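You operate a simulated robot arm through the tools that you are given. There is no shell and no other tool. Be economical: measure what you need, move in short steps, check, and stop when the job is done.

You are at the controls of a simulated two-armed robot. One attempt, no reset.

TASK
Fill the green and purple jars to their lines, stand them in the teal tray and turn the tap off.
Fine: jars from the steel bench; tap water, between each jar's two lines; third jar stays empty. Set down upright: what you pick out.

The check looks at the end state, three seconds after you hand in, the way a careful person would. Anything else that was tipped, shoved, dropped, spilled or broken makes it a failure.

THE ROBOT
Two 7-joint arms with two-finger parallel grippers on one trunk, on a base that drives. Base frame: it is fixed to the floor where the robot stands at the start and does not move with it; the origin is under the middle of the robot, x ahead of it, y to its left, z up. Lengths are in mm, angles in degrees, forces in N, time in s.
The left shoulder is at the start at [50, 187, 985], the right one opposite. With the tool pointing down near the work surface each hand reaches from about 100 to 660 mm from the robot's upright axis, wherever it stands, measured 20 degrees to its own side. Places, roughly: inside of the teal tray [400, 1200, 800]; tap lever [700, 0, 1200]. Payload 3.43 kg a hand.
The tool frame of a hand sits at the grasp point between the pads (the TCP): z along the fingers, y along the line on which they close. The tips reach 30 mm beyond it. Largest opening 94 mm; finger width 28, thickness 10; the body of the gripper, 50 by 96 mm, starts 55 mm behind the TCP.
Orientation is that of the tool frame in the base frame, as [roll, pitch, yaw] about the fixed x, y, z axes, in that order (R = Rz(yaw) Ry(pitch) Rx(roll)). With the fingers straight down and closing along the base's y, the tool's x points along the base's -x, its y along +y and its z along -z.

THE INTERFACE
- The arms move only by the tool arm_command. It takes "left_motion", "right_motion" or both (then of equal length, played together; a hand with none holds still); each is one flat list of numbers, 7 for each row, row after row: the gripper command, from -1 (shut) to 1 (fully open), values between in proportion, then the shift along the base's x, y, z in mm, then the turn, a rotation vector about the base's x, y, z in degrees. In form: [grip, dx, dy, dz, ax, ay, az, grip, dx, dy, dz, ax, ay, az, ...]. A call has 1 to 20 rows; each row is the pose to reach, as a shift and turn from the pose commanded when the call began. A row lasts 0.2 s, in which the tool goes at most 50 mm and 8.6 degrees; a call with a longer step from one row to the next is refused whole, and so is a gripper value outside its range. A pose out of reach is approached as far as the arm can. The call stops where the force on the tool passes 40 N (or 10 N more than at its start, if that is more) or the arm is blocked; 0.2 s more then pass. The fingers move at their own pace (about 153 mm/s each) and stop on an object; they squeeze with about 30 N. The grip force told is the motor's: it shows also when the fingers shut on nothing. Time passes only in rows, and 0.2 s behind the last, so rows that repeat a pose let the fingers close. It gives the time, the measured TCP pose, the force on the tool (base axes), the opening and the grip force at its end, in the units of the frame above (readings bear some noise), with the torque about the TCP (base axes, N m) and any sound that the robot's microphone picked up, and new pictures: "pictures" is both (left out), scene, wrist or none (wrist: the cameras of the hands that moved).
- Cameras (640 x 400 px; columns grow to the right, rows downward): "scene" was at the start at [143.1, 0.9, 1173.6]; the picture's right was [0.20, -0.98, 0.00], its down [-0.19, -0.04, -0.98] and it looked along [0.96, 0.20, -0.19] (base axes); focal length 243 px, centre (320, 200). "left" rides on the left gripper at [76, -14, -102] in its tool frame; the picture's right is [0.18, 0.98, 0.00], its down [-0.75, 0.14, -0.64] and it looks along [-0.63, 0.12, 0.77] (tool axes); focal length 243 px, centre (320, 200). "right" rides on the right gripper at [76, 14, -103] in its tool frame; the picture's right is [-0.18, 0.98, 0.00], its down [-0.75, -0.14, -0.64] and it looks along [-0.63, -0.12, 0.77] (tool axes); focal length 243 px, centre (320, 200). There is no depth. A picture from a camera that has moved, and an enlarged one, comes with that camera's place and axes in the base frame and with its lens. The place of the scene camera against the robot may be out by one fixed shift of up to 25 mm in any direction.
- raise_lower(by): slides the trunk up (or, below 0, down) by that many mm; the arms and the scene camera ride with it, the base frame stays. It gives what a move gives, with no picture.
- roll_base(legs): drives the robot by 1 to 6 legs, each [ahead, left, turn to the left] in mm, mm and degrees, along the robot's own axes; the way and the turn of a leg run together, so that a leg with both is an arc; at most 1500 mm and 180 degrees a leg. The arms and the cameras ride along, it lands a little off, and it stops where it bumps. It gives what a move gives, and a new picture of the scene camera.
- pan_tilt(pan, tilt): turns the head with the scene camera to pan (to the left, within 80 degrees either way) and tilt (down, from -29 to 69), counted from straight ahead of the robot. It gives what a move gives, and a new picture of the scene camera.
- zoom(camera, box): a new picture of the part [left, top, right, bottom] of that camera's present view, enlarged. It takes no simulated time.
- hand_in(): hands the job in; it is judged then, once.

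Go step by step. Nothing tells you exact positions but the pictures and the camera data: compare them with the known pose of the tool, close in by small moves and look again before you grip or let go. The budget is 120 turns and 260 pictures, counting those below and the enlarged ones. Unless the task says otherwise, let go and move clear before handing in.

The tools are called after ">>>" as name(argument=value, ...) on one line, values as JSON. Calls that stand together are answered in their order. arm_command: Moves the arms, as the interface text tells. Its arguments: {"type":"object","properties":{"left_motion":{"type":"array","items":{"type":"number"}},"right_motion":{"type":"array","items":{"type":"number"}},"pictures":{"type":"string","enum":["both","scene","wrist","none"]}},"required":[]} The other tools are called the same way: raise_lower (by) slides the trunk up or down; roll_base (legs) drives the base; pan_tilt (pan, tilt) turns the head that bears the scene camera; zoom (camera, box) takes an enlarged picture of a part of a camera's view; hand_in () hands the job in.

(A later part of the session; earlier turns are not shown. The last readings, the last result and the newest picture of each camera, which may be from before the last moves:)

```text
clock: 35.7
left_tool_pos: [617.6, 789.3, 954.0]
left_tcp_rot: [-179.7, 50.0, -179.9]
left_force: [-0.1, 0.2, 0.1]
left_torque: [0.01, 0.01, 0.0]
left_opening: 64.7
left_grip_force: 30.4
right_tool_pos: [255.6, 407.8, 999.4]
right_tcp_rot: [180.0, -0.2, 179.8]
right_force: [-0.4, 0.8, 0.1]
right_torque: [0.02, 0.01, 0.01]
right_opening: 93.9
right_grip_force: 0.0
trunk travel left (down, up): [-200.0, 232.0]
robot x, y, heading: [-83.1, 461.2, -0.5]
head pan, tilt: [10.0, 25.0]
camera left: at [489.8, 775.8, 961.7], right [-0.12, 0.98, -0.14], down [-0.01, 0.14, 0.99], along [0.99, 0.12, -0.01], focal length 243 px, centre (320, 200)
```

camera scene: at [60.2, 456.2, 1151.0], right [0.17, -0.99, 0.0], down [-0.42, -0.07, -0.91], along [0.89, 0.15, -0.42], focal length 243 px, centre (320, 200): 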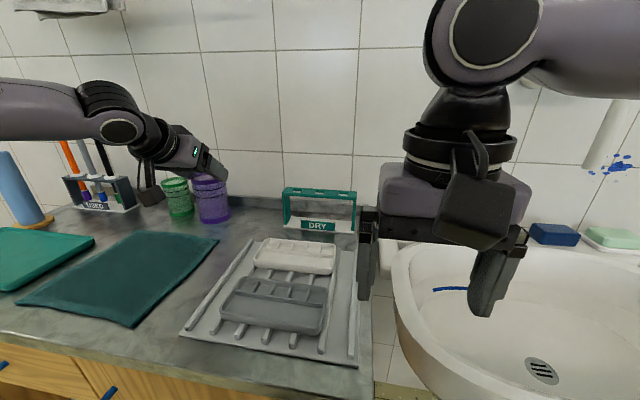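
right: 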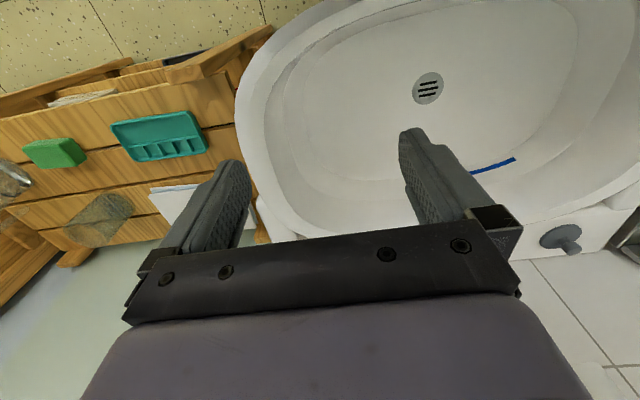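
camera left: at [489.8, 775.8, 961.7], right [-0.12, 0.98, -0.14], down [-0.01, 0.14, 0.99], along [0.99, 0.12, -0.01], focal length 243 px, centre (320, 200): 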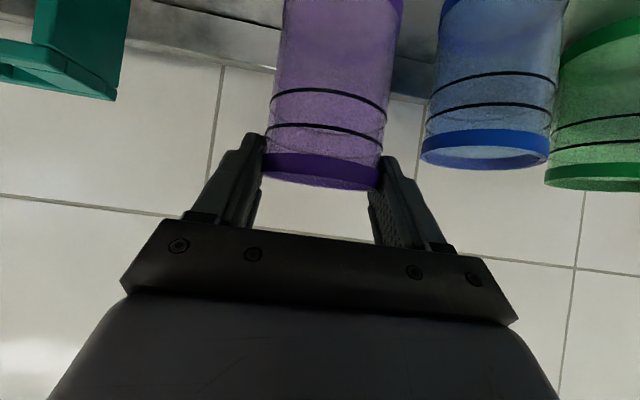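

Holding without slip. Retracting up and back, then driving to the basin.

>>> arm_command(left_motion=[-1, -20, 0, 20, 0, 0, 0, -1, -50, 0, 40, 0, 0, 0, -1, -80, 0, 60, 0, 0, 0, -1, -110, 0, 80, 0, 0, 0, -1, -140, 0, 90, 0, 0, 0, -1, -165, 0, 90, 0, 0, 0, -1, -165, 0, 90, 0, 0, 0], pictures="wrist")

>>> roll_base(legs=[[-37, 0, 0], [0, -460, 0], [115, 0, 0]])

>>> zoom(camera="scene", box=[0, 0, 320, 200])

```text
clock: 37.3
left_tool_pos: [452.2, 790.8, 1042.0]
left_tcp_rot: [-179.9, 50.0, -180.0]
left_force: [-0.2, -0.1, -0.7]
left_torque: [0.02, 0.01, 0.01]
left_opening: 64.6
left_grip_force: 29.7
right_tool_pos: [256.0, 408.8, 999.0]
right_tcp_rot: [-180.0, -0.1, 179.8]
right_force: [-0.3, -0.2, 0.1]
right_torque: [0.0, -0.02, 0.0]
right_opening: 94.0
right_grip_force: 0.0
trunk travel left (down, up): [-200.0, 232.0]
robot x, y, heading: [-82.5, 460.4, -0.4]
head pan, tilt: [10.0, 25.0]
camera left: at [324.7, 777.3, 1050.4], right [-0.12, 0.98, -0.14], down [-0.01, 0.14, 0.99], along [0.99, 0.12, -0.01], focal length 243 px, centre (320, 200)
```

left: 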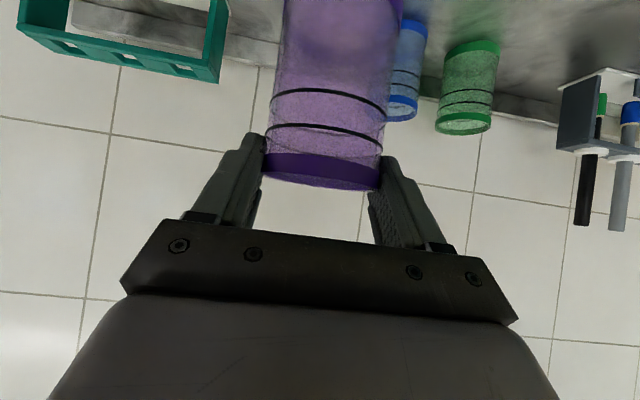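

```text
clock: 43.1
left_tool_pos: [530.7, 328.4, 1042.4]
left_tcp_rot: [180.0, 50.0, 179.7]
left_force: [-0.1, -0.3, -0.6]
left_torque: [-0.02, 0.02, -0.02]
left_opening: 64.7
left_grip_force: 29.9
right_tool_pos: [330.0, -50.7, 998.5]
right_tcp_rot: [180.0, 0.0, 179.5]
right_force: [0.3, -0.1, -0.1]
right_torque: [-0.03, 0.0, 0.01]
right_opening: 93.9
right_grip_force: 0.1
trunk travel left (down, up): [-200.0, 232.0]
robot x, y, heading: [-8.6, 2.7, -0.6]
head pan, tilt: [10.0, 25.0]
camera scene: at [136.4, -3.0, 1150.9], right [0.16, -0.99, 0.0], down [-0.42, -0.07, -0.91], along [0.89, 0.15, -0.42], focal length 243 px, centre (320, 200)
```

scene: 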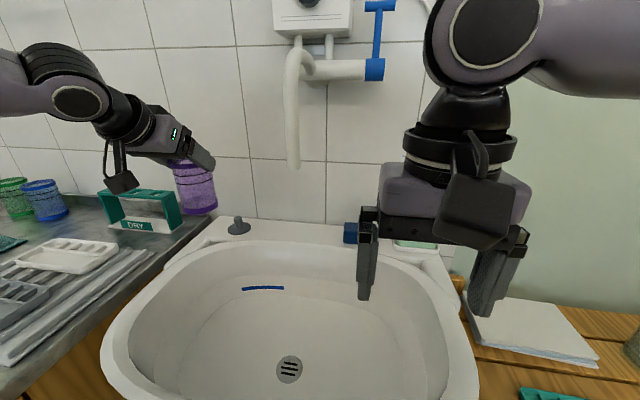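

```text
2.00 times, centred on (160, 100) of scene
camera zoom: at [136.4, -3.0, 1150.9], right [0.16, -0.99, 0.0], down [-0.42, -0.07, -0.91], along [0.89, 0.15, -0.42], focal length 485 px, centre (640, 400)
```

zoom: 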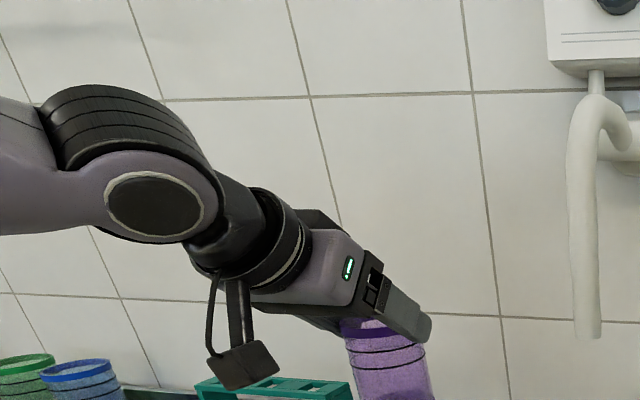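

At the basin with the jar held to the left. I'll raise the trunk so the right arm can work the lever comfortably, and look straight at the lever.

>>> raise_lower(by=150)

>>> arm_command(right_motion=[1, 0, -40, 0, 0, 0, 0, 1, 0, -80, 0, 0, 0, 0, 1, 0, -120, 0, 0, 0, 0, 1, 0, -160, 0, 0, 0, 0], pictures="none")

>>> pan_tilt(pan=5, tilt=10)

>>> zoom(camera="scene", box=[200, 60, 440, 210])

```text
clock: 44.9
left_tool_pos: [530.8, 330.0, 1191.5]
left_tcp_rot: [-179.8, 50.0, 179.7]
left_force: [0.8, -1.0, -1.3]
left_torque: [0.0, -0.01, 0.03]
left_opening: 64.4
left_grip_force: 29.7
right_tool_pos: [331.1, -49.9, 1150.0]
right_tcp_rot: [-179.9, -0.1, 179.5]
right_force: [-0.2, 0.1, 0.3]
right_torque: [-0.01, -0.02, -0.03]
right_opening: 94.1
right_grip_force: 0.0
trunk travel left (down, up): [-350.0, 82.0]
robot x, y, heading: [-7.1, -1.1, -0.6]
head pan, tilt: [10.0, 25.0]
```

```text
clock: 45.9
left_tool_pos: [529.9, 328.3, 1193.1]
left_tcp_rot: [-179.8, 50.0, 179.6]
left_force: [-0.3, 0.1, -0.6]
left_torque: [0.03, 0.0, 0.07]
left_opening: 64.4
left_grip_force: 29.6
right_tool_pos: [330.9, -213.2, 1149.4]
right_tcp_rot: [180.0, 0.0, 179.5]
right_force: [0.1, 0.0, 0.0]
right_torque: [0.01, 0.0, 0.01]
right_opening: 93.8
right_grip_force: 0.0
trunk travel left (down, up): [-350.0, 82.0]
robot x, y, heading: [-7.4, 0.9, -0.6]
head pan, tilt: [10.0, 25.0]
```

```text
clock: 46.7
left_tool_pos: [530.5, 329.7, 1191.7]
left_tcp_rot: [-179.9, 50.0, 179.7]
left_force: [0.2, 0.4, -1.2]
left_torque: [0.04, 0.02, -0.02]
left_opening: 64.7
left_grip_force: 29.9
right_tool_pos: [331.2, -210.8, 1148.5]
right_tcp_rot: [-179.9, -0.1, 179.5]
right_force: [0.0, 0.0, 0.8]
right_torque: [-0.01, 0.02, 0.01]
right_opening: 94.0
right_grip_force: 0.0
trunk travel left (down, up): [-350.0, 82.0]
robot x, y, heading: [-4.3, -1.3, -0.6]
head pan, tilt: [5.0, 10.0]
camera scene: at [137.9, -10.9, 1325.3], right [0.08, -1.0, 0.0], down [-0.17, -0.01, -0.98], along [0.98, 0.08, -0.17], focal length 243 px, centre (320, 200)
```

scene: 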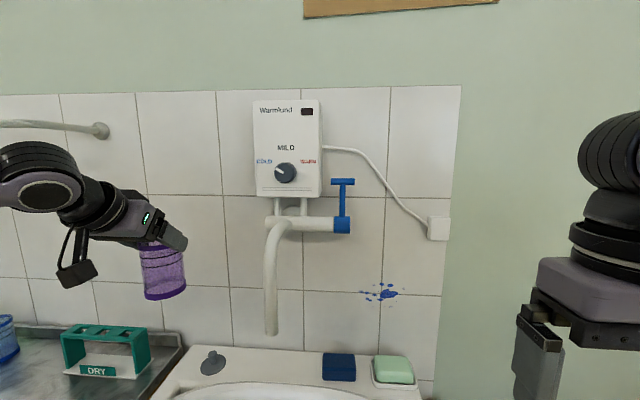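

```text
2.67 times, centred on (320, 135) of scene
camera zoom: at [137.9, -10.9, 1325.3], right [0.08, -1.0, 0.0], down [-0.17, -0.01, -0.98], along [0.98, 0.08, -0.17], focal length 647 px, centre (320, 373)
```

zoom: 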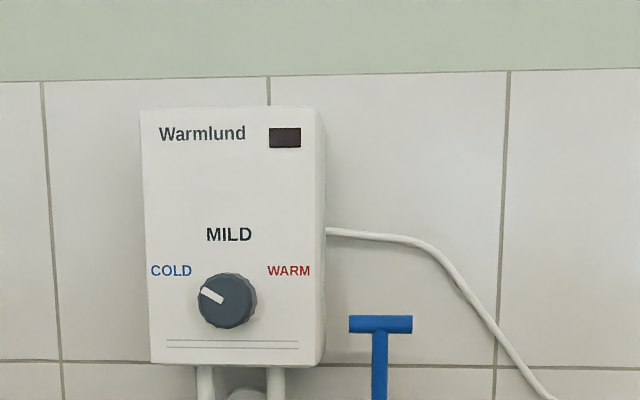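

Triangulated: lever T-bar ≈ [657, −17, 1277] with pivot ≈ 98 mm below, spout tip ≈ [492, 100, 1036] (scene camera seems ~20 mm low in y). I'll turn the right hand to point forward with fingers closing vertically, to take the right half of the T-bar.

>>> arm_command(right_motion=[0.3, 12, 6, 7, -4.62, -4.62, 4.62, 0.3, 24, 12, 14, -9.24, -9.24, 9.24, 0.3, 36, 18, 21, -13.86, -13.86, 13.86, 0.3, 48, 24, 28, -18.48, -18.48, 18.48, 0.3, 60, 30, 35, -23.1, -23.1, 23.1, 0.3, 72, 36, 42, -27.7, -27.7, 27.7, 0.3, 84, 42, 49, -32.3, -32.3, 32.3, 0.3, 96, 48, 56, -36.95, -36.95, 36.95, 0.3, 108, 54, 63, -41.6, -41.6, 41.6, 0.3, 120, 60, 70, -46.2, -46.2, 46.2, 0.3, 132, 66, 77, -50.8, -50.8, 50.8, 0.3, 144, 72, 84, -55.4, -55.4, 55.4, 0.3, 156, 78, 91, -60, -60, 60, 0.3, 168, 84, 98, -64.7, -64.7, 64.7, 0.3, 180, 90, 105, -69.3, -69.3, 69.3])

```text
clock: 49.9
left_tool_pos: [531.1, 328.9, 1193.1]
left_tcp_rot: [-179.9, 50.0, 179.6]
left_force: [0.0, 0.8, -0.1]
left_torque: [-0.03, 0.05, -0.02]
left_opening: 64.4
left_grip_force: 30.2
right_tool_pos: [511.1, -122.3, 1254.0]
right_tcp_rot: [-89.8, 0.4, -89.9]
right_force: [0.1, 0.2, -1.1]
right_torque: [0.01, 0.01, 0.02]
right_opening: 61.1
right_grip_force: 0.0
trunk travel left (down, up): [-350.0, 82.0]
robot x, y, heading: [-7.0, 0.2, -0.8]
head pan, tilt: [5.0, 10.0]
camera scene: at [138.0, -11.1, 1325.3], right [0.08, -1.0, 0.0], down [-0.17, -0.01, -0.98], along [0.98, 0.08, -0.17], focal length 243 px, centre (320, 200)
camera right: at [408.6, -197.3, 1239.9], right [0.0, 0.19, -0.98], down [-0.64, 0.75, 0.14], along [0.77, 0.63, 0.12], focal length 243 px, centre (320, 200)
```

scene: 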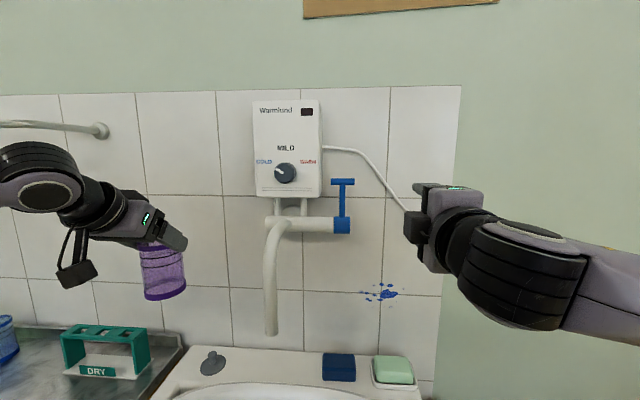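
right: 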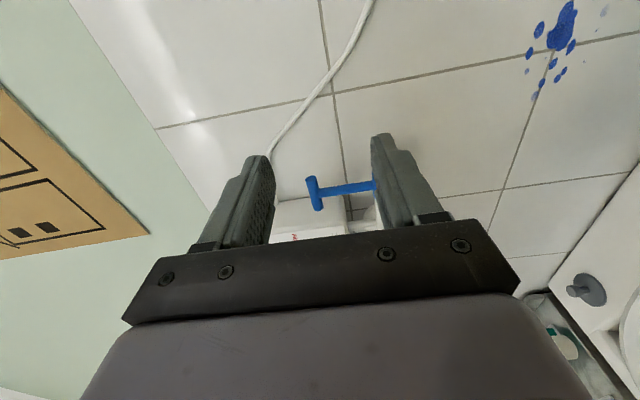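

The T-bar shows between the fingers at about [658, −7, 1283], right end y≈−32. Aligning with its right half, short of contact, then checking.

>>> arm_command(right_motion=[0.3, 10, 30, 10, 0, 0, 0, 0.3, 30, 60, 20, 0, 0, 0, 0.3, 60, 91, 29, 0, 0, 0, 0.3, 80, 91, 29, 0, 0, 0])

>>> zoom(camera="scene", box=[240, 130, 400, 230])

```text
clock: 50.9
left_tool_pos: [531.3, 329.8, 1192.6]
left_tcp_rot: [-180.0, 50.0, 179.7]
left_force: [-0.3, -0.3, -0.1]
left_torque: [0.01, -0.03, -0.01]
left_opening: 64.6
left_grip_force: 30.0
right_tool_pos: [591.4, -30.1, 1283.2]
right_tcp_rot: [-90.0, 0.5, -90.1]
right_force: [0.8, 0.9, 0.2]
right_torque: [0.0, 0.02, 0.0]
right_opening: 61.1
right_grip_force: 0.1
trunk travel left (down, up): [-350.0, 82.0]
robot x, y, heading: [-6.9, -1.1, -0.6]
head pan, tilt: [5.0, 10.0]
camera scene: at [138.1, -11.3, 1325.3], right [0.08, -1.0, 0.0], down [-0.17, -0.01, -0.98], along [0.98, 0.08, -0.17], focal length 243 px, centre (320, 200)
camera right: at [488.8, -106.0, 1268.6], right [0.0, 0.19, -0.98], down [-0.64, 0.75, 0.15], along [0.77, 0.63, 0.12], focal length 243 px, centre (320, 200)
```

scene: 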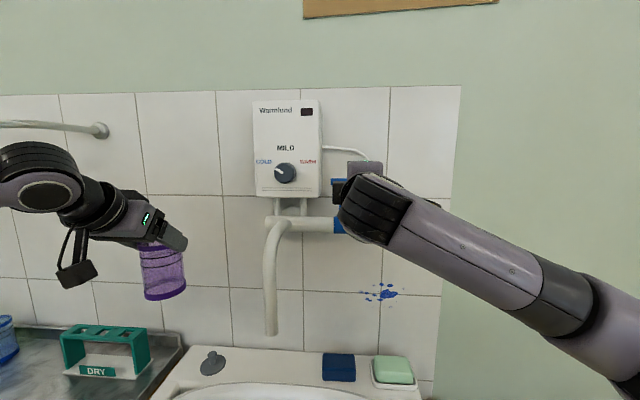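
right: 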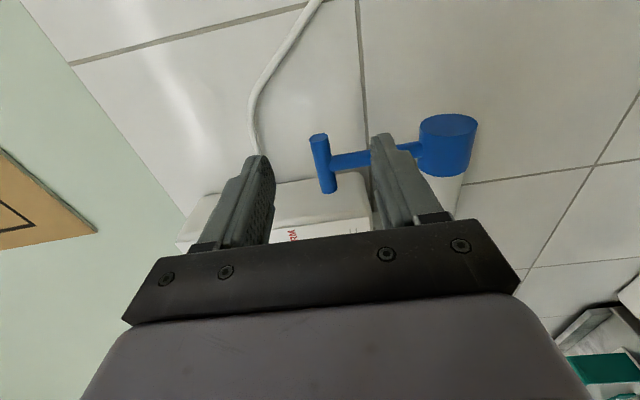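

```text
4.00 times, centred on (320, 180) of scene
camera zoom: at [138.1, -11.3, 1325.3], right [0.08, -1.0, 0.0], down [-0.17, -0.01, -0.98], along [0.98, 0.08, -0.17], focal length 971 px, centre (320, 280)
```

zoom: 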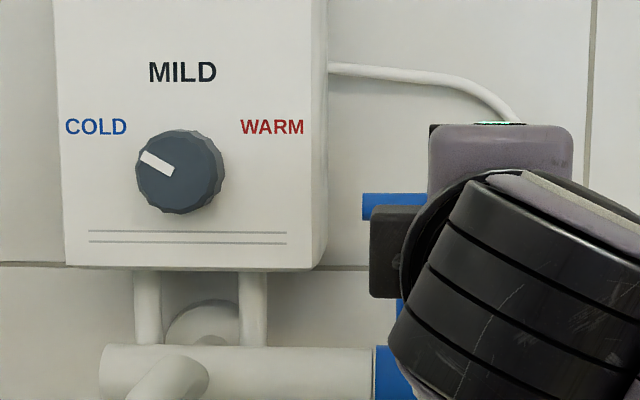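

T-bar now fixes at about [664, 0, 1285]. Advancing onto its right half (pads y −38…−10, clear of the stem) and closing.

>>> arm_command(right_motion=[0.3, 15, 6, 2, 0, 0, 0, 0.3, 35, 6, 2, 0, 0, 0, 0.3, 55, 6, 2, 0, 0, 0, 0.3, 67, 6, 2, 0, 0, 0], pictures="wrist")

```text
clock: 51.9
left_tool_pos: [531.1, 329.7, 1192.0]
left_tcp_rot: [-179.9, 50.0, 179.7]
left_force: [0.1, 0.5, -1.0]
left_torque: [0.01, 0.03, 0.0]
left_opening: 64.7
left_grip_force: 30.4
right_tool_pos: [656.9, -24.1, 1286.1]
right_tcp_rot: [-89.8, 0.4, -90.1]
right_force: [-1.1, -0.9, 0.0]
right_torque: [-0.01, -0.03, -0.05]
right_opening: 61.2
right_grip_force: 0.2
trunk travel left (down, up): [-350.0, 82.0]
robot x, y, heading: [-5.2, -2.2, -0.5]
head pan, tilt: [5.0, 10.0]
camera right: at [555.0, -100.4, 1271.6], right [0.0, 0.19, -0.98], down [-0.64, 0.75, 0.15], along [0.77, 0.63, 0.12], focal length 243 px, centre (320, 200)
```

right: 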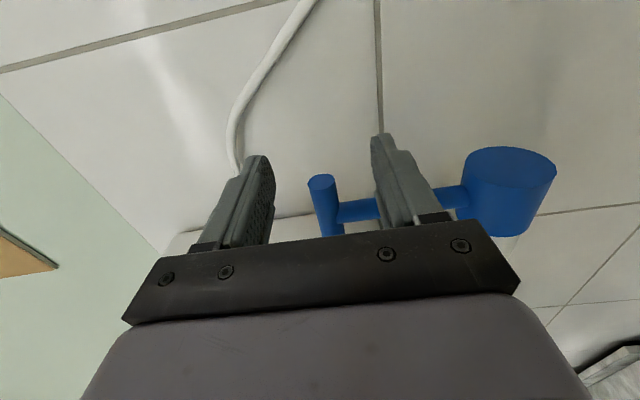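

The bar is between the fingers. Closing on it.

>>> arm_command(right_motion=[-0.2, 0, 0, 0, 0, 0, 0, -0.8, 0, 0, 0, 0, 0, 0, -1, 0, 0, 0, 0, 0, 0, -1, 0, 0, 0, 0, 0, 0], pictures="wrist")

```text
clock: 52.9
left_tool_pos: [530.4, 329.4, 1192.8]
left_tcp_rot: [-180.0, 50.0, 179.7]
left_force: [-0.8, 0.5, -0.9]
left_torque: [0.01, -0.01, 0.02]
left_opening: 64.7
left_grip_force: 30.1
right_tool_pos: [657.6, -24.4, 1284.3]
right_tcp_rot: [-90.2, 0.3, -90.0]
right_force: [-2.1, 0.1, -6.6]
right_torque: [-0.1, 0.07, -0.12]
right_opening: 18.5
right_grip_force: 45.1
trunk travel left (down, up): [-350.0, 82.0]
robot x, y, heading: [-10.6, -0.5, -0.7]
head pan, tilt: [5.0, 10.0]
camera right: at [554.9, -100.3, 1270.9], right [0.0, 0.19, -0.98], down [-0.64, 0.75, 0.15], along [0.77, 0.63, 0.12], focal length 243 px, centre (320, 200)
```

right: 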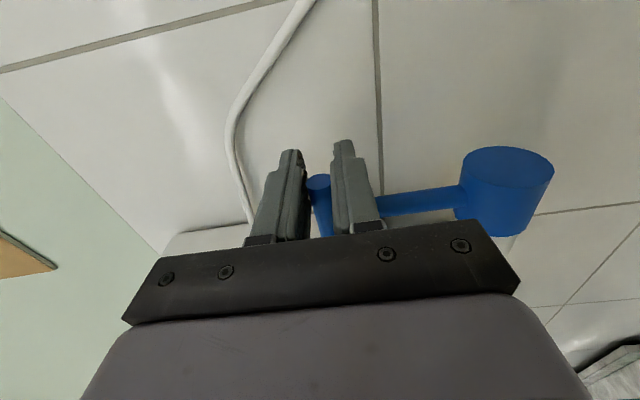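

Gripped the T-bar (18 mm). With no jar under the spout, I'll pull the lever toward me ~15° and watch for flow.

>>> arm_command(right_motion=[-1, -8, 0, -2, 0, 0, 0, -1, -17, 0, -3, 0, 0, 0, -1, -25, 0, -5, 0, 0, 0])

```text
clock: 53.7
left_tool_pos: [530.3, 330.0, 1192.2]
left_tcp_rot: [-179.9, 49.9, 179.7]
left_force: [-0.6, 0.3, -0.5]
left_torque: [0.03, -0.03, 0.02]
left_opening: 64.4
left_grip_force: 29.9
right_tool_pos: [632.6, -24.5, 1283.4]
right_tcp_rot: [-89.7, 0.4, -90.0]
right_force: [0.1, -1.2, 1.5]
right_torque: [-0.39, -0.02, 0.26]
right_opening: 13.8
right_grip_force: 45.1
trunk travel left (down, up): [-350.0, 82.0]
robot x, y, heading: [-5.8, 2.3, -0.3]
head pan, tilt: [5.0, 10.0]
camera scene: at [137.7, -11.0, 1325.5], right [0.08, -1.0, 0.0], down [-0.17, -0.01, -0.98], along [0.98, 0.08, -0.17], focal length 243 px, centre (320, 200)
camera right: at [529.3, -100.3, 1268.3], right [0.0, 0.19, -0.98], down [-0.64, 0.75, 0.14], along [0.77, 0.63, 0.13], focal length 243 px, centre (320, 200)
```

scene: 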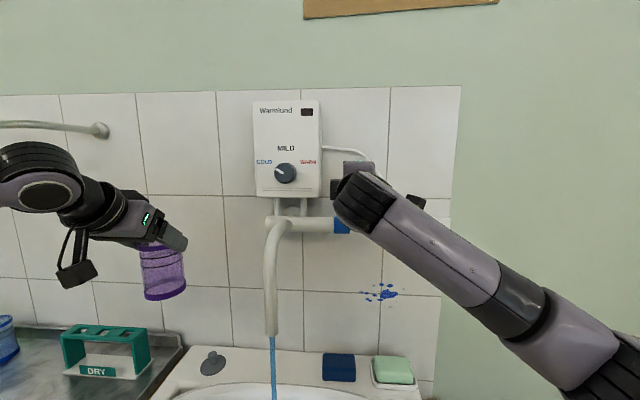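
right: 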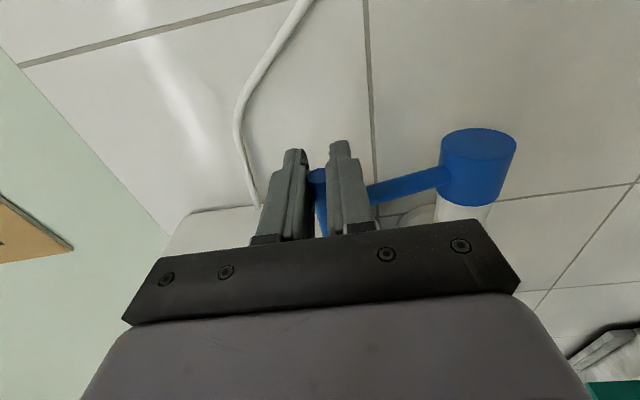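

Water runs at a 15° pull. Now return the lever and see whether and how quickly it stops.

>>> arm_command(right_motion=[-1, 8, 0, 1, 0, 0, 0, -1, 17, 0, 2, 0, 0, 0, -1, 25, 0, 3, 0, 0, 0])

>>> arm_command(right_motion=[-1, 0, 0, 0, 0, 0, 0, -1, 0, 0, 0, 0, 0, 0], pictures="scene")

```text
clock: 54.5
left_tool_pos: [527.8, 329.8, 1193.8]
left_tcp_rot: [-179.9, 50.1, 179.6]
left_force: [0.1, -0.2, -0.9]
left_torque: [-0.03, 0.0, 0.01]
left_opening: 64.5
left_grip_force: 30.0
right_tool_pos: [653.4, -24.2, 1284.2]
right_tcp_rot: [-89.8, 0.5, -90.0]
right_force: [-18.5, -3.0, 0.2]
right_torque: [-0.22, 0.19, -0.4]
right_opening: 14.5
right_grip_force: 44.9
trunk travel left (down, up): [-350.0, 82.0]
robot x, y, heading: [-8.3, -1.3, -0.4]
head pan, tilt: [5.0, 10.0]
camera scene: at [134.5, -11.6, 1325.7], right [0.08, -1.0, 0.0], down [-0.17, -0.01, -0.99], along [0.98, 0.08, -0.17], focal length 243 px, centre (320, 200)
camera right: at [551.4, -100.2, 1270.3], right [0.0, 0.19, -0.98], down [-0.64, 0.75, 0.15], along [0.77, 0.63, 0.13], focal length 243 px, centre (320, 200)
```

scene: 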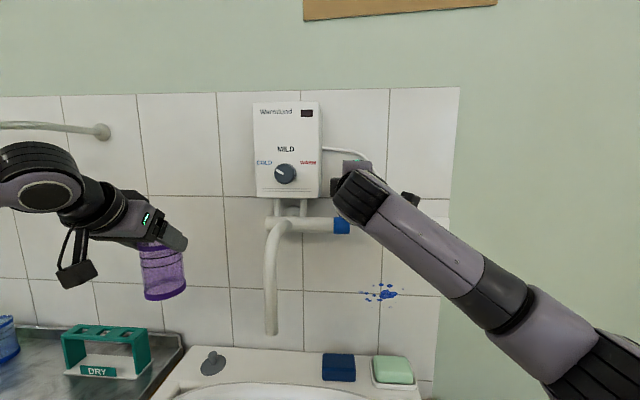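
right: 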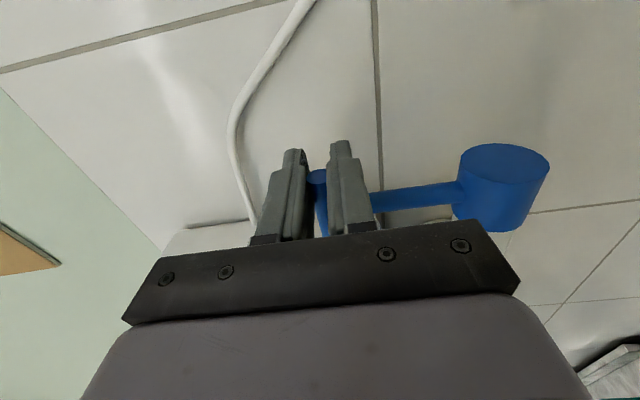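

```text
clock: 55.1
left_tool_pos: [527.2, 329.1, 1195.7]
left_tcp_rot: [-179.9, 50.2, 179.6]
left_force: [-0.1, 0.3, -0.6]
left_torque: [0.02, 0.03, -0.01]
left_opening: 64.5
left_grip_force: 30.3
right_tool_pos: [652.7, -24.3, 1284.3]
right_tcp_rot: [-89.8, 0.5, -90.0]
right_force: [-21.9, -3.4, -3.4]
right_torque: [-0.27, 0.18, -0.51]
right_opening: 14.3
right_grip_force: 44.7
trunk travel left (down, up): [-350.0, 82.0]
robot x, y, heading: [-6.7, -0.6, -0.6]
head pan, tilt: [5.0, 10.0]
camera scene: at [134.5, -11.6, 1325.8], right [0.08, -1.0, 0.0], down [-0.17, -0.01, -0.99], along [0.98, 0.08, -0.17], focal length 243 px, centre (320, 200)
```

scene: 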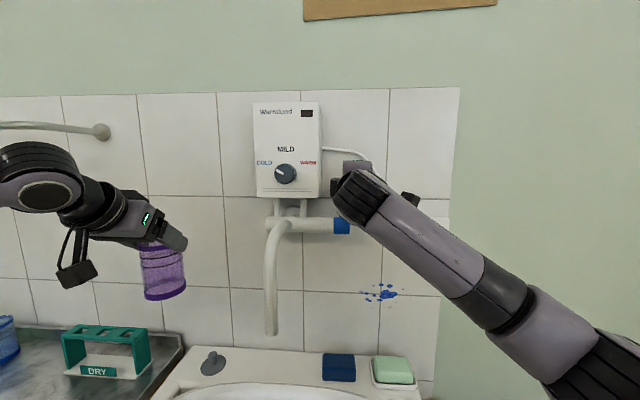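

The tap shuts off immediately with a positive stop. Now I'll relax the right hand's push and bring the jar down and near the spout, from the left side.

>>> arm_command(right_motion=[-1, -4, 0, 0, 0, 0, 0, -1, -4, 0, 0, 0, 0, 0, -1, -4, 0, 0, 0, 0, 0, -1, -4, 0, 0, 0, 0, 0, -1, -4, 0, 0, 0, 0, 0, -1, -4, 0, 0, 0, 0, 0, -1, -4, 0, 0, 0, 0, 0, -1, -4, 0, 0, 0, 0, 0, -1, -4, 0, 0, 0, 0, 0], left_motion=[-1, -10, 0, -30, 0, 0, 0, -1, -20, 0, -60, 0, 0, 0, -1, -30, 0, -95, 0, 0, 0, -1, -40, 0, -130, 0, 0, 0, -1, -40, 0, -165, 0, 0, 0, -1, -40, -20, -195, 0, 0, 0, -1, -40, -55, -195, 0, 0, 0, -1, -40, -85, -195, 0, 0, 0, -1, -40, -110, -195, 0, 0, 0])

```text
clock: 57.1
left_tool_pos: [489.3, 218.2, 998.1]
left_tcp_rot: [-179.8, 50.1, 179.6]
left_force: [0.5, -0.2, -0.1]
left_torque: [0.03, 0.06, -0.02]
left_opening: 64.8
left_grip_force: 30.1
right_tool_pos: [651.6, -24.0, 1284.3]
right_tcp_rot: [-89.8, 0.5, -90.0]
right_force: [0.0, -2.6, 10.9]
right_torque: [-0.12, -0.29, 0.22]
right_opening: 14.8
right_grip_force: 45.4
trunk travel left (down, up): [-350.0, 82.0]
robot x, y, heading: [-6.7, -0.8, -0.5]
head pan, tilt: [5.0, 10.0]
camera scene: at [136.7, -11.1, 1325.6], right [0.08, -1.0, 0.0], down [-0.17, -0.01, -0.98], along [0.98, 0.08, -0.17], focal length 243 px, centre (320, 200)
camera right: at [549.8, -100.1, 1270.3], right [0.0, 0.19, -0.98], down [-0.64, 0.75, 0.15], along [0.77, 0.63, 0.13], focal length 243 px, centre (320, 200)
camera left: at [361.6, 206.4, 1006.2], right [-0.11, 0.98, -0.14], down [-0.01, 0.14, 0.99], along [0.99, 0.11, -0.01], focal length 243 px, centre (320, 200)
```

scene: 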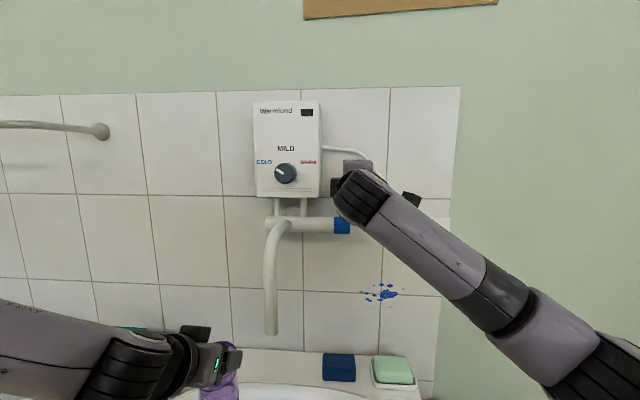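
right: 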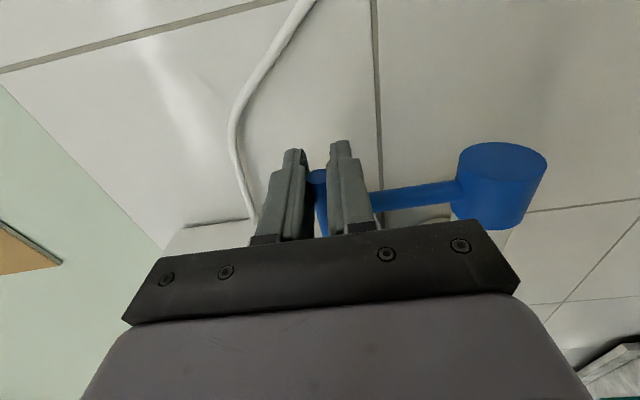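
left: 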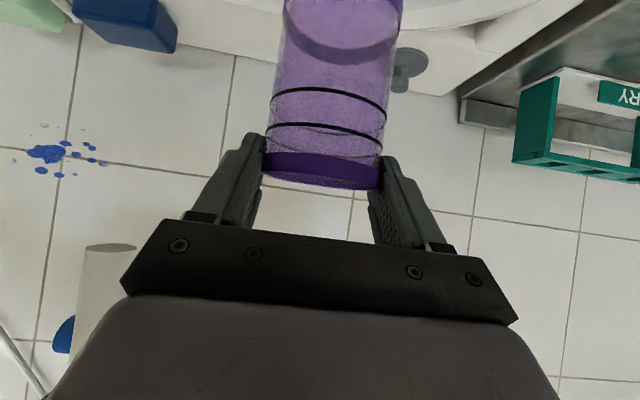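

Left wrist camera confirms the spout outlet at [499, 117, 1044]. Sliding the jar beneath it (rim ≈1006).

>>> arm_command(left_motion=[-1, 0, -25, 0, 0, 0, 0, -1, 1, -50, 0, 0, 0, 0, -1, 1, -75, 0, 0, 0, 0, -1, 1, -101, 0, 0, 0, 0], pictures="wrist")

>>> pan_tilt(pan=10, tilt=35)

>>> zoom(camera="scene", box=[220, 90, 380, 190])

```text
clock: 58.1
left_tool_pos: [487.0, 130.9, 1004.6]
left_tcp_rot: [-179.8, 50.1, 179.6]
left_force: [0.4, 0.4, -0.3]
left_torque: [0.03, -0.01, 0.01]
left_opening: 64.5
left_grip_force: 30.0
left hand out of reach, approached as far as the arm can: row 4
right_tool_pos: [651.5, -24.6, 1286.1]
right_tcp_rot: [-89.8, 0.5, -90.0]
right_force: [1.1, -2.2, 13.8]
right_torque: [-0.22, -0.14, -0.27]
right_opening: 14.7
right_grip_force: 44.9
trunk travel left (down, up): [-350.0, 82.0]
robot x, y, heading: [-7.5, -0.6, -0.6]
head pan, tilt: [5.0, 10.0]
camera left: at [359.6, 119.5, 1011.6], right [-0.11, 0.98, -0.14], down [-0.01, 0.14, 0.99], along [0.99, 0.11, -0.01], focal length 243 px, centre (320, 200)
```

left: 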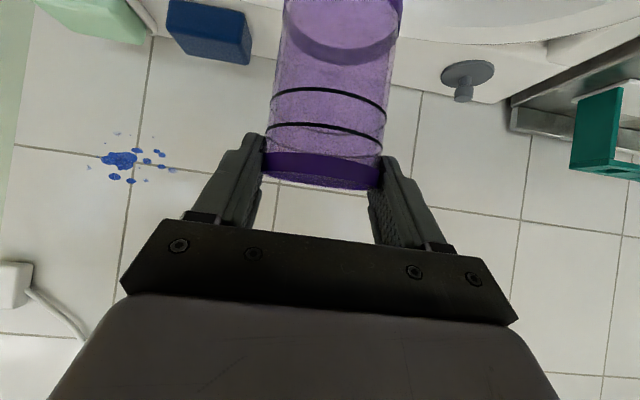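

```text
clock: 59.0
left_tool_pos: [486.6, 132.4, 1004.1]
left_tcp_rot: [-179.8, 50.2, 179.6]
left_force: [0.0, -0.5, -0.6]
left_torque: [0.03, -0.01, -0.03]
left_opening: 64.6
left_grip_force: 30.4
right_tool_pos: [653.0, -23.6, 1285.9]
right_tcp_rot: [-89.8, 0.5, -90.0]
right_force: [0.1, -2.4, 14.9]
right_torque: [-0.23, -0.19, -0.22]
right_opening: 14.7
right_grip_force: 45.2
trunk travel left (down, up): [-350.0, 82.0]
robot x, y, heading: [-10.1, -1.0, -0.4]
head pan, tilt: [10.0, 35.0]
camera scene: at [130.5, -4.0, 1285.5], right [0.16, -0.99, 0.0], down [-0.56, -0.09, -0.82], along [0.81, 0.13, -0.57], focal length 243 px, centre (320, 200)
```

scene: 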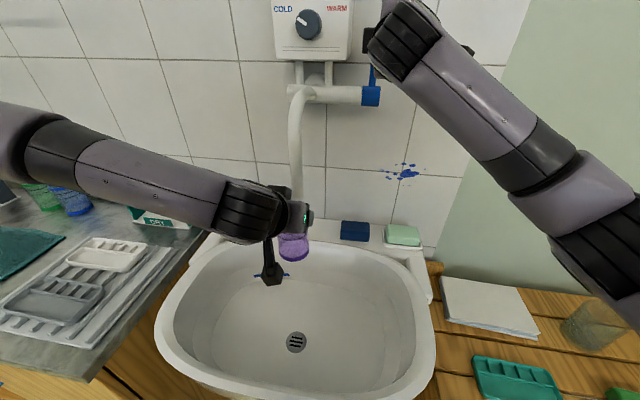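

```text
4.00 times, centred on (300, 140) of scene
camera zoom: at [130.5, -4.0, 1285.5], right [0.16, -0.99, 0.0], down [-0.56, -0.09, -0.82], along [0.81, 0.13, -0.57], focal length 971 px, centre (400, 440)
```

zoom: 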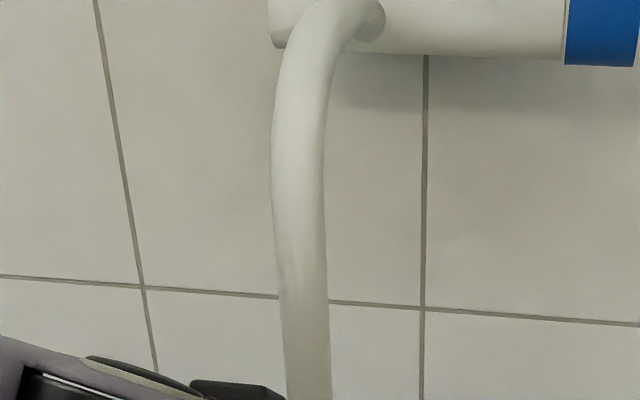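

The arm stops 14 mm short of the centre line. Yawing the hand to point slightly right should free the wrist.

>>> arm_command(left_motion=[-1, 0, 0, 0, 0, 0, -7, -1, 0, 0, 0, 0, 0, -14, -1, 0, 0, 0, 0, 0, -20, -1, 0, 0, 0, 0, 0, -20], pictures="wrist")

```text
clock: 60.0
left_tool_pos: [487.3, 131.8, 1003.5]
left_tcp_rot: [-179.9, 50.1, 159.5]
left_force: [0.4, 0.0, -0.7]
left_torque: [0.01, 0.02, 0.0]
left_opening: 64.5
left_grip_force: 29.8
right_tool_pos: [651.6, -24.7, 1284.9]
right_tcp_rot: [-89.7, 0.5, -90.0]
right_force: [0.0, -2.7, 15.3]
right_torque: [-0.15, -0.15, -0.02]
right_opening: 14.6
right_grip_force: 45.0
trunk travel left (down, up): [-350.0, 82.0]
robot x, y, heading: [-7.6, -1.1, -0.7]
head pan, tilt: [10.0, 35.0]
camera left: at [362.5, 163.9, 1011.7], right [0.23, 0.96, -0.14], down [0.04, 0.14, 0.99], along [0.97, -0.24, -0.01], focal length 243 px, centre (320, 200)
```

left: 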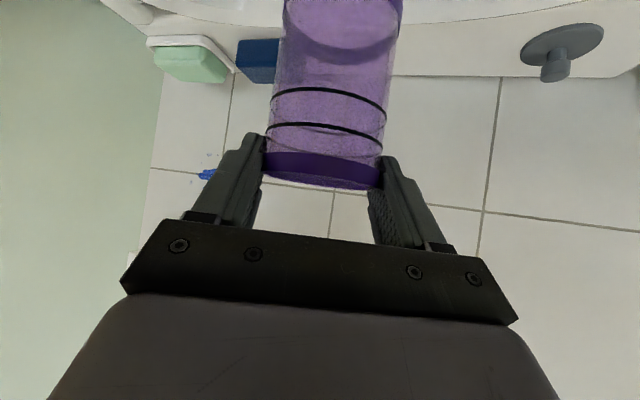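

Turn accepted. Now shifting to centre beneath the spout.

>>> arm_command(left_motion=[-1, 2, -6, -3, 0, 0, 0, -1, 5, -12, -6, 0, 0, 0, -1, 5, -12, -6, 0, 0, 0], pictures="wrist")

>>> pan_tilt(pan=-10, tilt=30)

>>> zoom(camera="scene", box=[100, 100, 300, 225])

```text
clock: 60.8
left_tool_pos: [493.0, 120.1, 997.0]
left_tcp_rot: [-179.9, 50.1, 159.6]
left_force: [0.3, 0.3, -0.5]
left_torque: [0.0, -0.01, -0.03]
left_opening: 64.7
left_grip_force: 29.7
right_tool_pos: [651.0, -25.6, 1285.0]
right_tcp_rot: [-89.7, 0.5, -90.0]
right_force: [0.1, -3.2, 15.1]
right_torque: [-0.16, -0.08, 0.02]
right_opening: 14.9
right_grip_force: 45.4
trunk travel left (down, up): [-350.0, 82.0]
robot x, y, heading: [-3.6, -0.6, -0.5]
head pan, tilt: [10.0, 35.0]
camera left: at [368.0, 151.6, 1005.1], right [0.23, 0.96, -0.14], down [0.04, 0.14, 0.99], along [0.97, -0.24, -0.01], focal length 243 px, centre (320, 200)
```

left: 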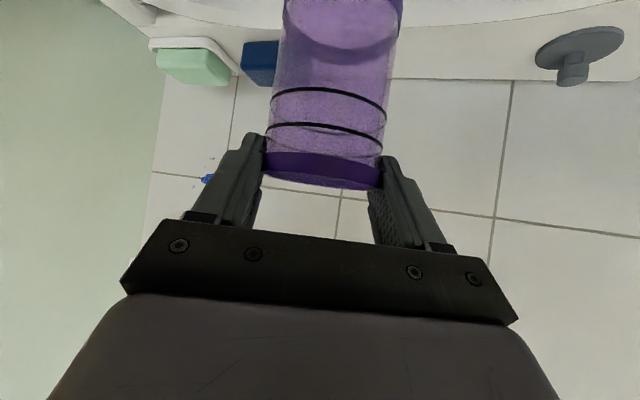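

```text
clock: 61.6
left_tool_pos: [492.5, 120.2, 997.3]
left_tcp_rot: [180.0, 50.1, 159.6]
left_force: [-0.5, 0.7, -1.0]
left_torque: [-0.04, 0.01, 0.01]
left_opening: 64.4
left_grip_force: 29.9
right_tool_pos: [651.4, -24.2, 1283.7]
right_tcp_rot: [-89.9, 0.5, -90.0]
right_force: [-0.5, -2.5, 15.3]
right_torque: [-0.14, -0.13, 0.0]
right_opening: 15.0
right_grip_force: 45.5
trunk travel left (down, up): [-350.0, 82.0]
robot x, y, heading: [-8.3, -1.7, -0.6]
head pan, tilt: [-10.0, 30.0]
camera scene: at [132.5, -35.0, 1293.3], right [-0.18, -0.98, 0.0], down [-0.49, 0.09, -0.87], along [0.85, -0.16, -0.5], focal length 243 px, centre (320, 200)
```

scene: 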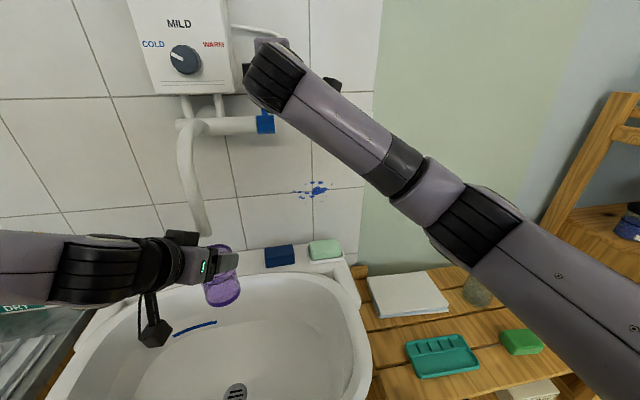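

```text
3.20 times, centred on (200, 162) of scene
camera zoom: at [132.5, -35.0, 1293.3], right [-0.18, -0.98, 0.0], down [-0.49, 0.09, -0.87], along [0.85, -0.16, -0.5], focal length 776 px, centre (704, 320)
```

zoom: 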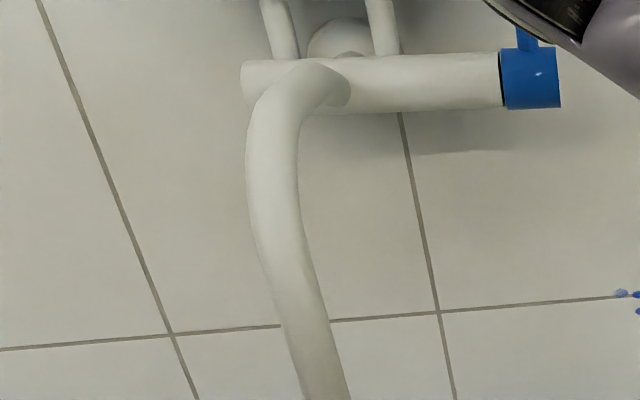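

>>> zoom(camera="scene", box=[150, 200, 278, 310])

```text
3.64 times, centred on (214, 255) of scene
camera zoom: at [132.5, -35.0, 1293.3], right [-0.18, -0.98, 0.0], down [-0.49, 0.09, -0.87], along [0.85, -0.16, -0.5], focal length 882 px, centre (706, 0)
```

zoom: 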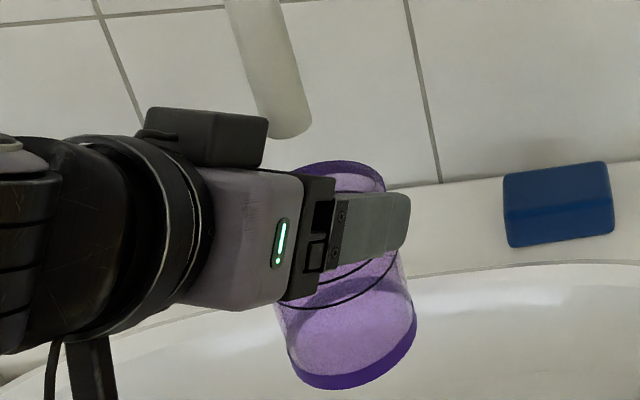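

Alignment looks right: jar axis ≈ spout axis within ~5 mm. First short burst: open 15°, hold 0.4 s, close.

>>> arm_command(right_motion=[-1, -9, 0, 0, 0, 0, 0, -1, -18, 0, -1, 0, 0, 0, -1, -25, 0, -2, 0, 0, 0, -1, -25, 0, -2, 0, 0, 0, -1, -25, 0, -2, 0, 0, 0, -1, -16, 0, -1, 0, 0, 0, -1, -7, 0, 0, 0, 0, 0, -1, 1, 0, 0, 0, 0, 0, -1, 2, 0, 0, 0, 0, 0], left_motion=[-1, 0, 0, 0, 0, 0, 0, -1, 0, 0, 0, 0, 0, 0, -1, 0, 0, 0, 0, 0, 0, -1, 0, 0, 0, 0, 0, 0, -1, 0, 0, 0, 0, 0, 0, -1, 0, 0, 0, 0, 0, 0, -1, 0, 0, 0, 0, 0, 0, -1, 0, 0, 0, 0, 0, 0, -1, 0, 0, 0, 0, 0, 0])

>>> zoom(camera="left", box=[230, 0, 430, 200])

```text
clock: 63.6
left_tool_pos: [491.2, 118.5, 997.7]
left_tcp_rot: [180.0, 50.1, 159.6]
left_force: [0.1, 0.1, -0.8]
left_torque: [0.0, 0.04, 0.02]
left_opening: 64.3
left_grip_force: 30.5
right_tool_pos: [652.8, -23.8, 1284.4]
right_tcp_rot: [-89.9, 0.5, -90.0]
right_force: [-9.2, -1.8, 6.4]
right_torque: [-0.25, 0.09, -0.42]
right_opening: 14.3
right_grip_force: 45.0
trunk travel left (down, up): [-350.0, 82.0]
robot x, y, heading: [-6.9, -0.5, -0.7]
head pan, tilt: [-10.0, 30.0]
camera scene: at [132.0, -34.9, 1293.2], right [-0.18, -0.98, 0.0], down [-0.49, 0.09, -0.87], along [0.85, -0.16, -0.5], focal length 243 px, centre (320, 200)
camera right: at [550.5, -100.2, 1270.4], right [0.0, 0.19, -0.98], down [-0.64, 0.75, 0.15], along [0.77, 0.63, 0.13], focal length 243 px, centre (320, 200)
camera left: at [367.5, 151.6, 1005.3], right [0.23, 0.96, -0.14], down [0.04, 0.14, 0.99], along [0.97, -0.24, -0.01], focal length 243 px, centre (320, 200)
```

scene: 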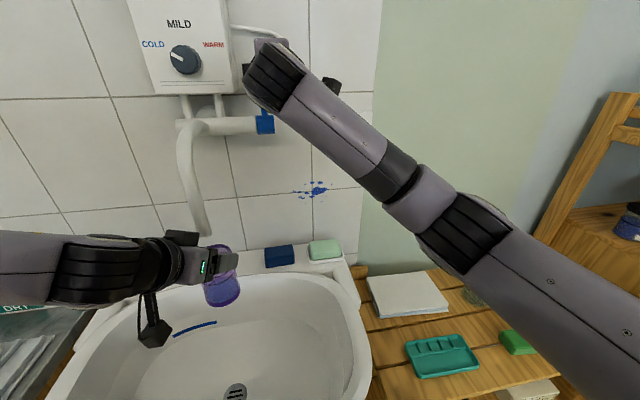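
right: 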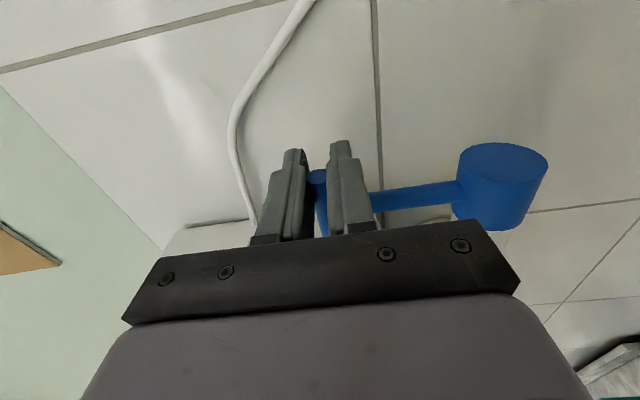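
left: 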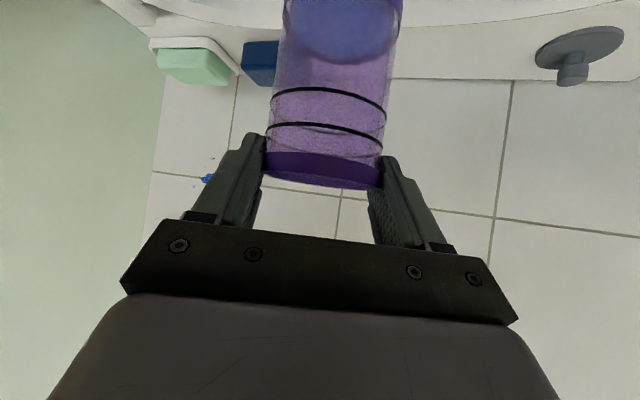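

```text
2.00 times, centred on (330, 100) of left
camera zoom: at [367.5, 151.6, 1005.3], right [0.23, 0.96, -0.14], down [0.04, 0.14, 0.99], along [0.97, -0.24, -0.01], focal length 485 px, centre (300, 400)
```

zoom: 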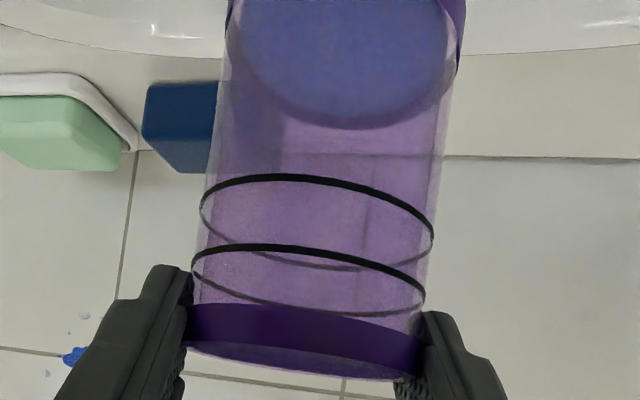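

The jar took about 15 mm of water, all inside it. Lines are at roughly 63 and 79 mm. Second burst, a bit longer.

>>> arm_command(right_motion=[-1, -9, 0, 0, 0, 0, 0, -1, -18, 0, -1, 0, 0, 0, -1, -26, 0, -2, 0, 0, 0, -1, -26, 0, -2, 0, 0, 0, -1, -26, 0, -2, 0, 0, 0, -1, -26, 0, -2, 0, 0, 0, -1, -26, 0, -2, 0, 0, 0, -1, -26, 0, -2, 0, 0, 0, -1, -17, 0, -1, 0, 0, 0, -1, -8, 0, 0, 0, 0, 0, -1, 0, 0, 0, 0, 0, 0, -1, 0, 0, 0, 0, 0, 0], pictures="scene")

>>> zoom(camera="left", box=[230, 0, 430, 200])

```text
clock: 66.2
left_tool_pos: [491.9, 120.3, 997.0]
left_tcp_rot: [-179.9, 50.1, 159.6]
left_force: [0.0, 0.9, -1.1]
left_torque: [0.01, 0.05, -0.02]
left_opening: 64.4
left_grip_force: 30.2
right_tool_pos: [653.2, -24.6, 1285.3]
right_tcp_rot: [-89.8, 0.5, -90.0]
right_force: [-9.2, 0.7, 6.6]
right_torque: [-0.21, 0.02, -0.55]
right_opening: 14.7
right_grip_force: 44.7
trunk travel left (down, up): [-350.0, 82.0]
robot x, y, heading: [-4.5, -0.1, -0.6]
head pan, tilt: [-10.0, 30.0]
camera scene: at [131.9, -34.7, 1293.3], right [-0.18, -0.98, 0.0], down [-0.49, 0.09, -0.87], along [0.85, -0.16, -0.5], focal length 243 px, centre (320, 200)
```

scene: 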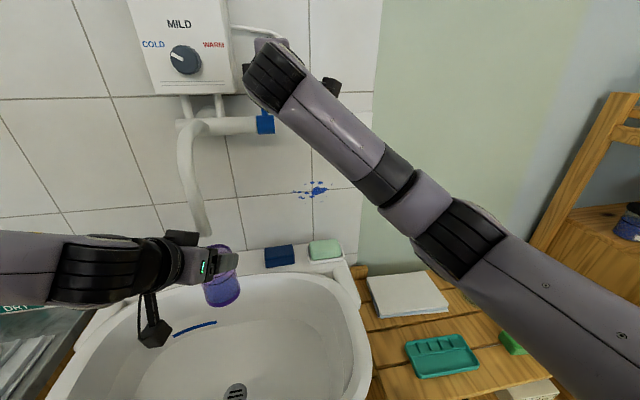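

```text
2.00 times, centred on (330, 100) of left
camera zoom: at [367.4, 151.8, 1005.3], right [0.23, 0.96, -0.14], down [0.04, 0.14, 0.99], along [0.97, -0.24, -0.01], focal length 485 px, centre (300, 400)
```

zoom: 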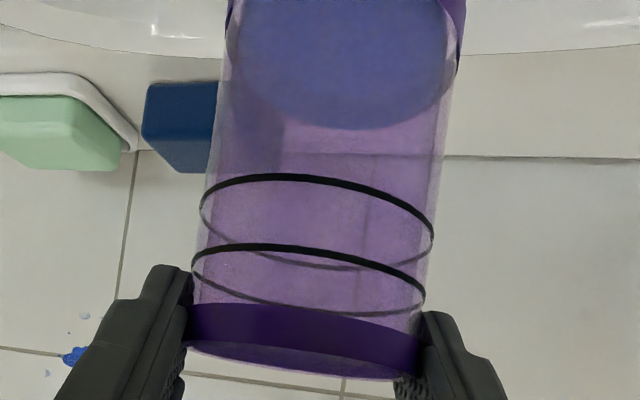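

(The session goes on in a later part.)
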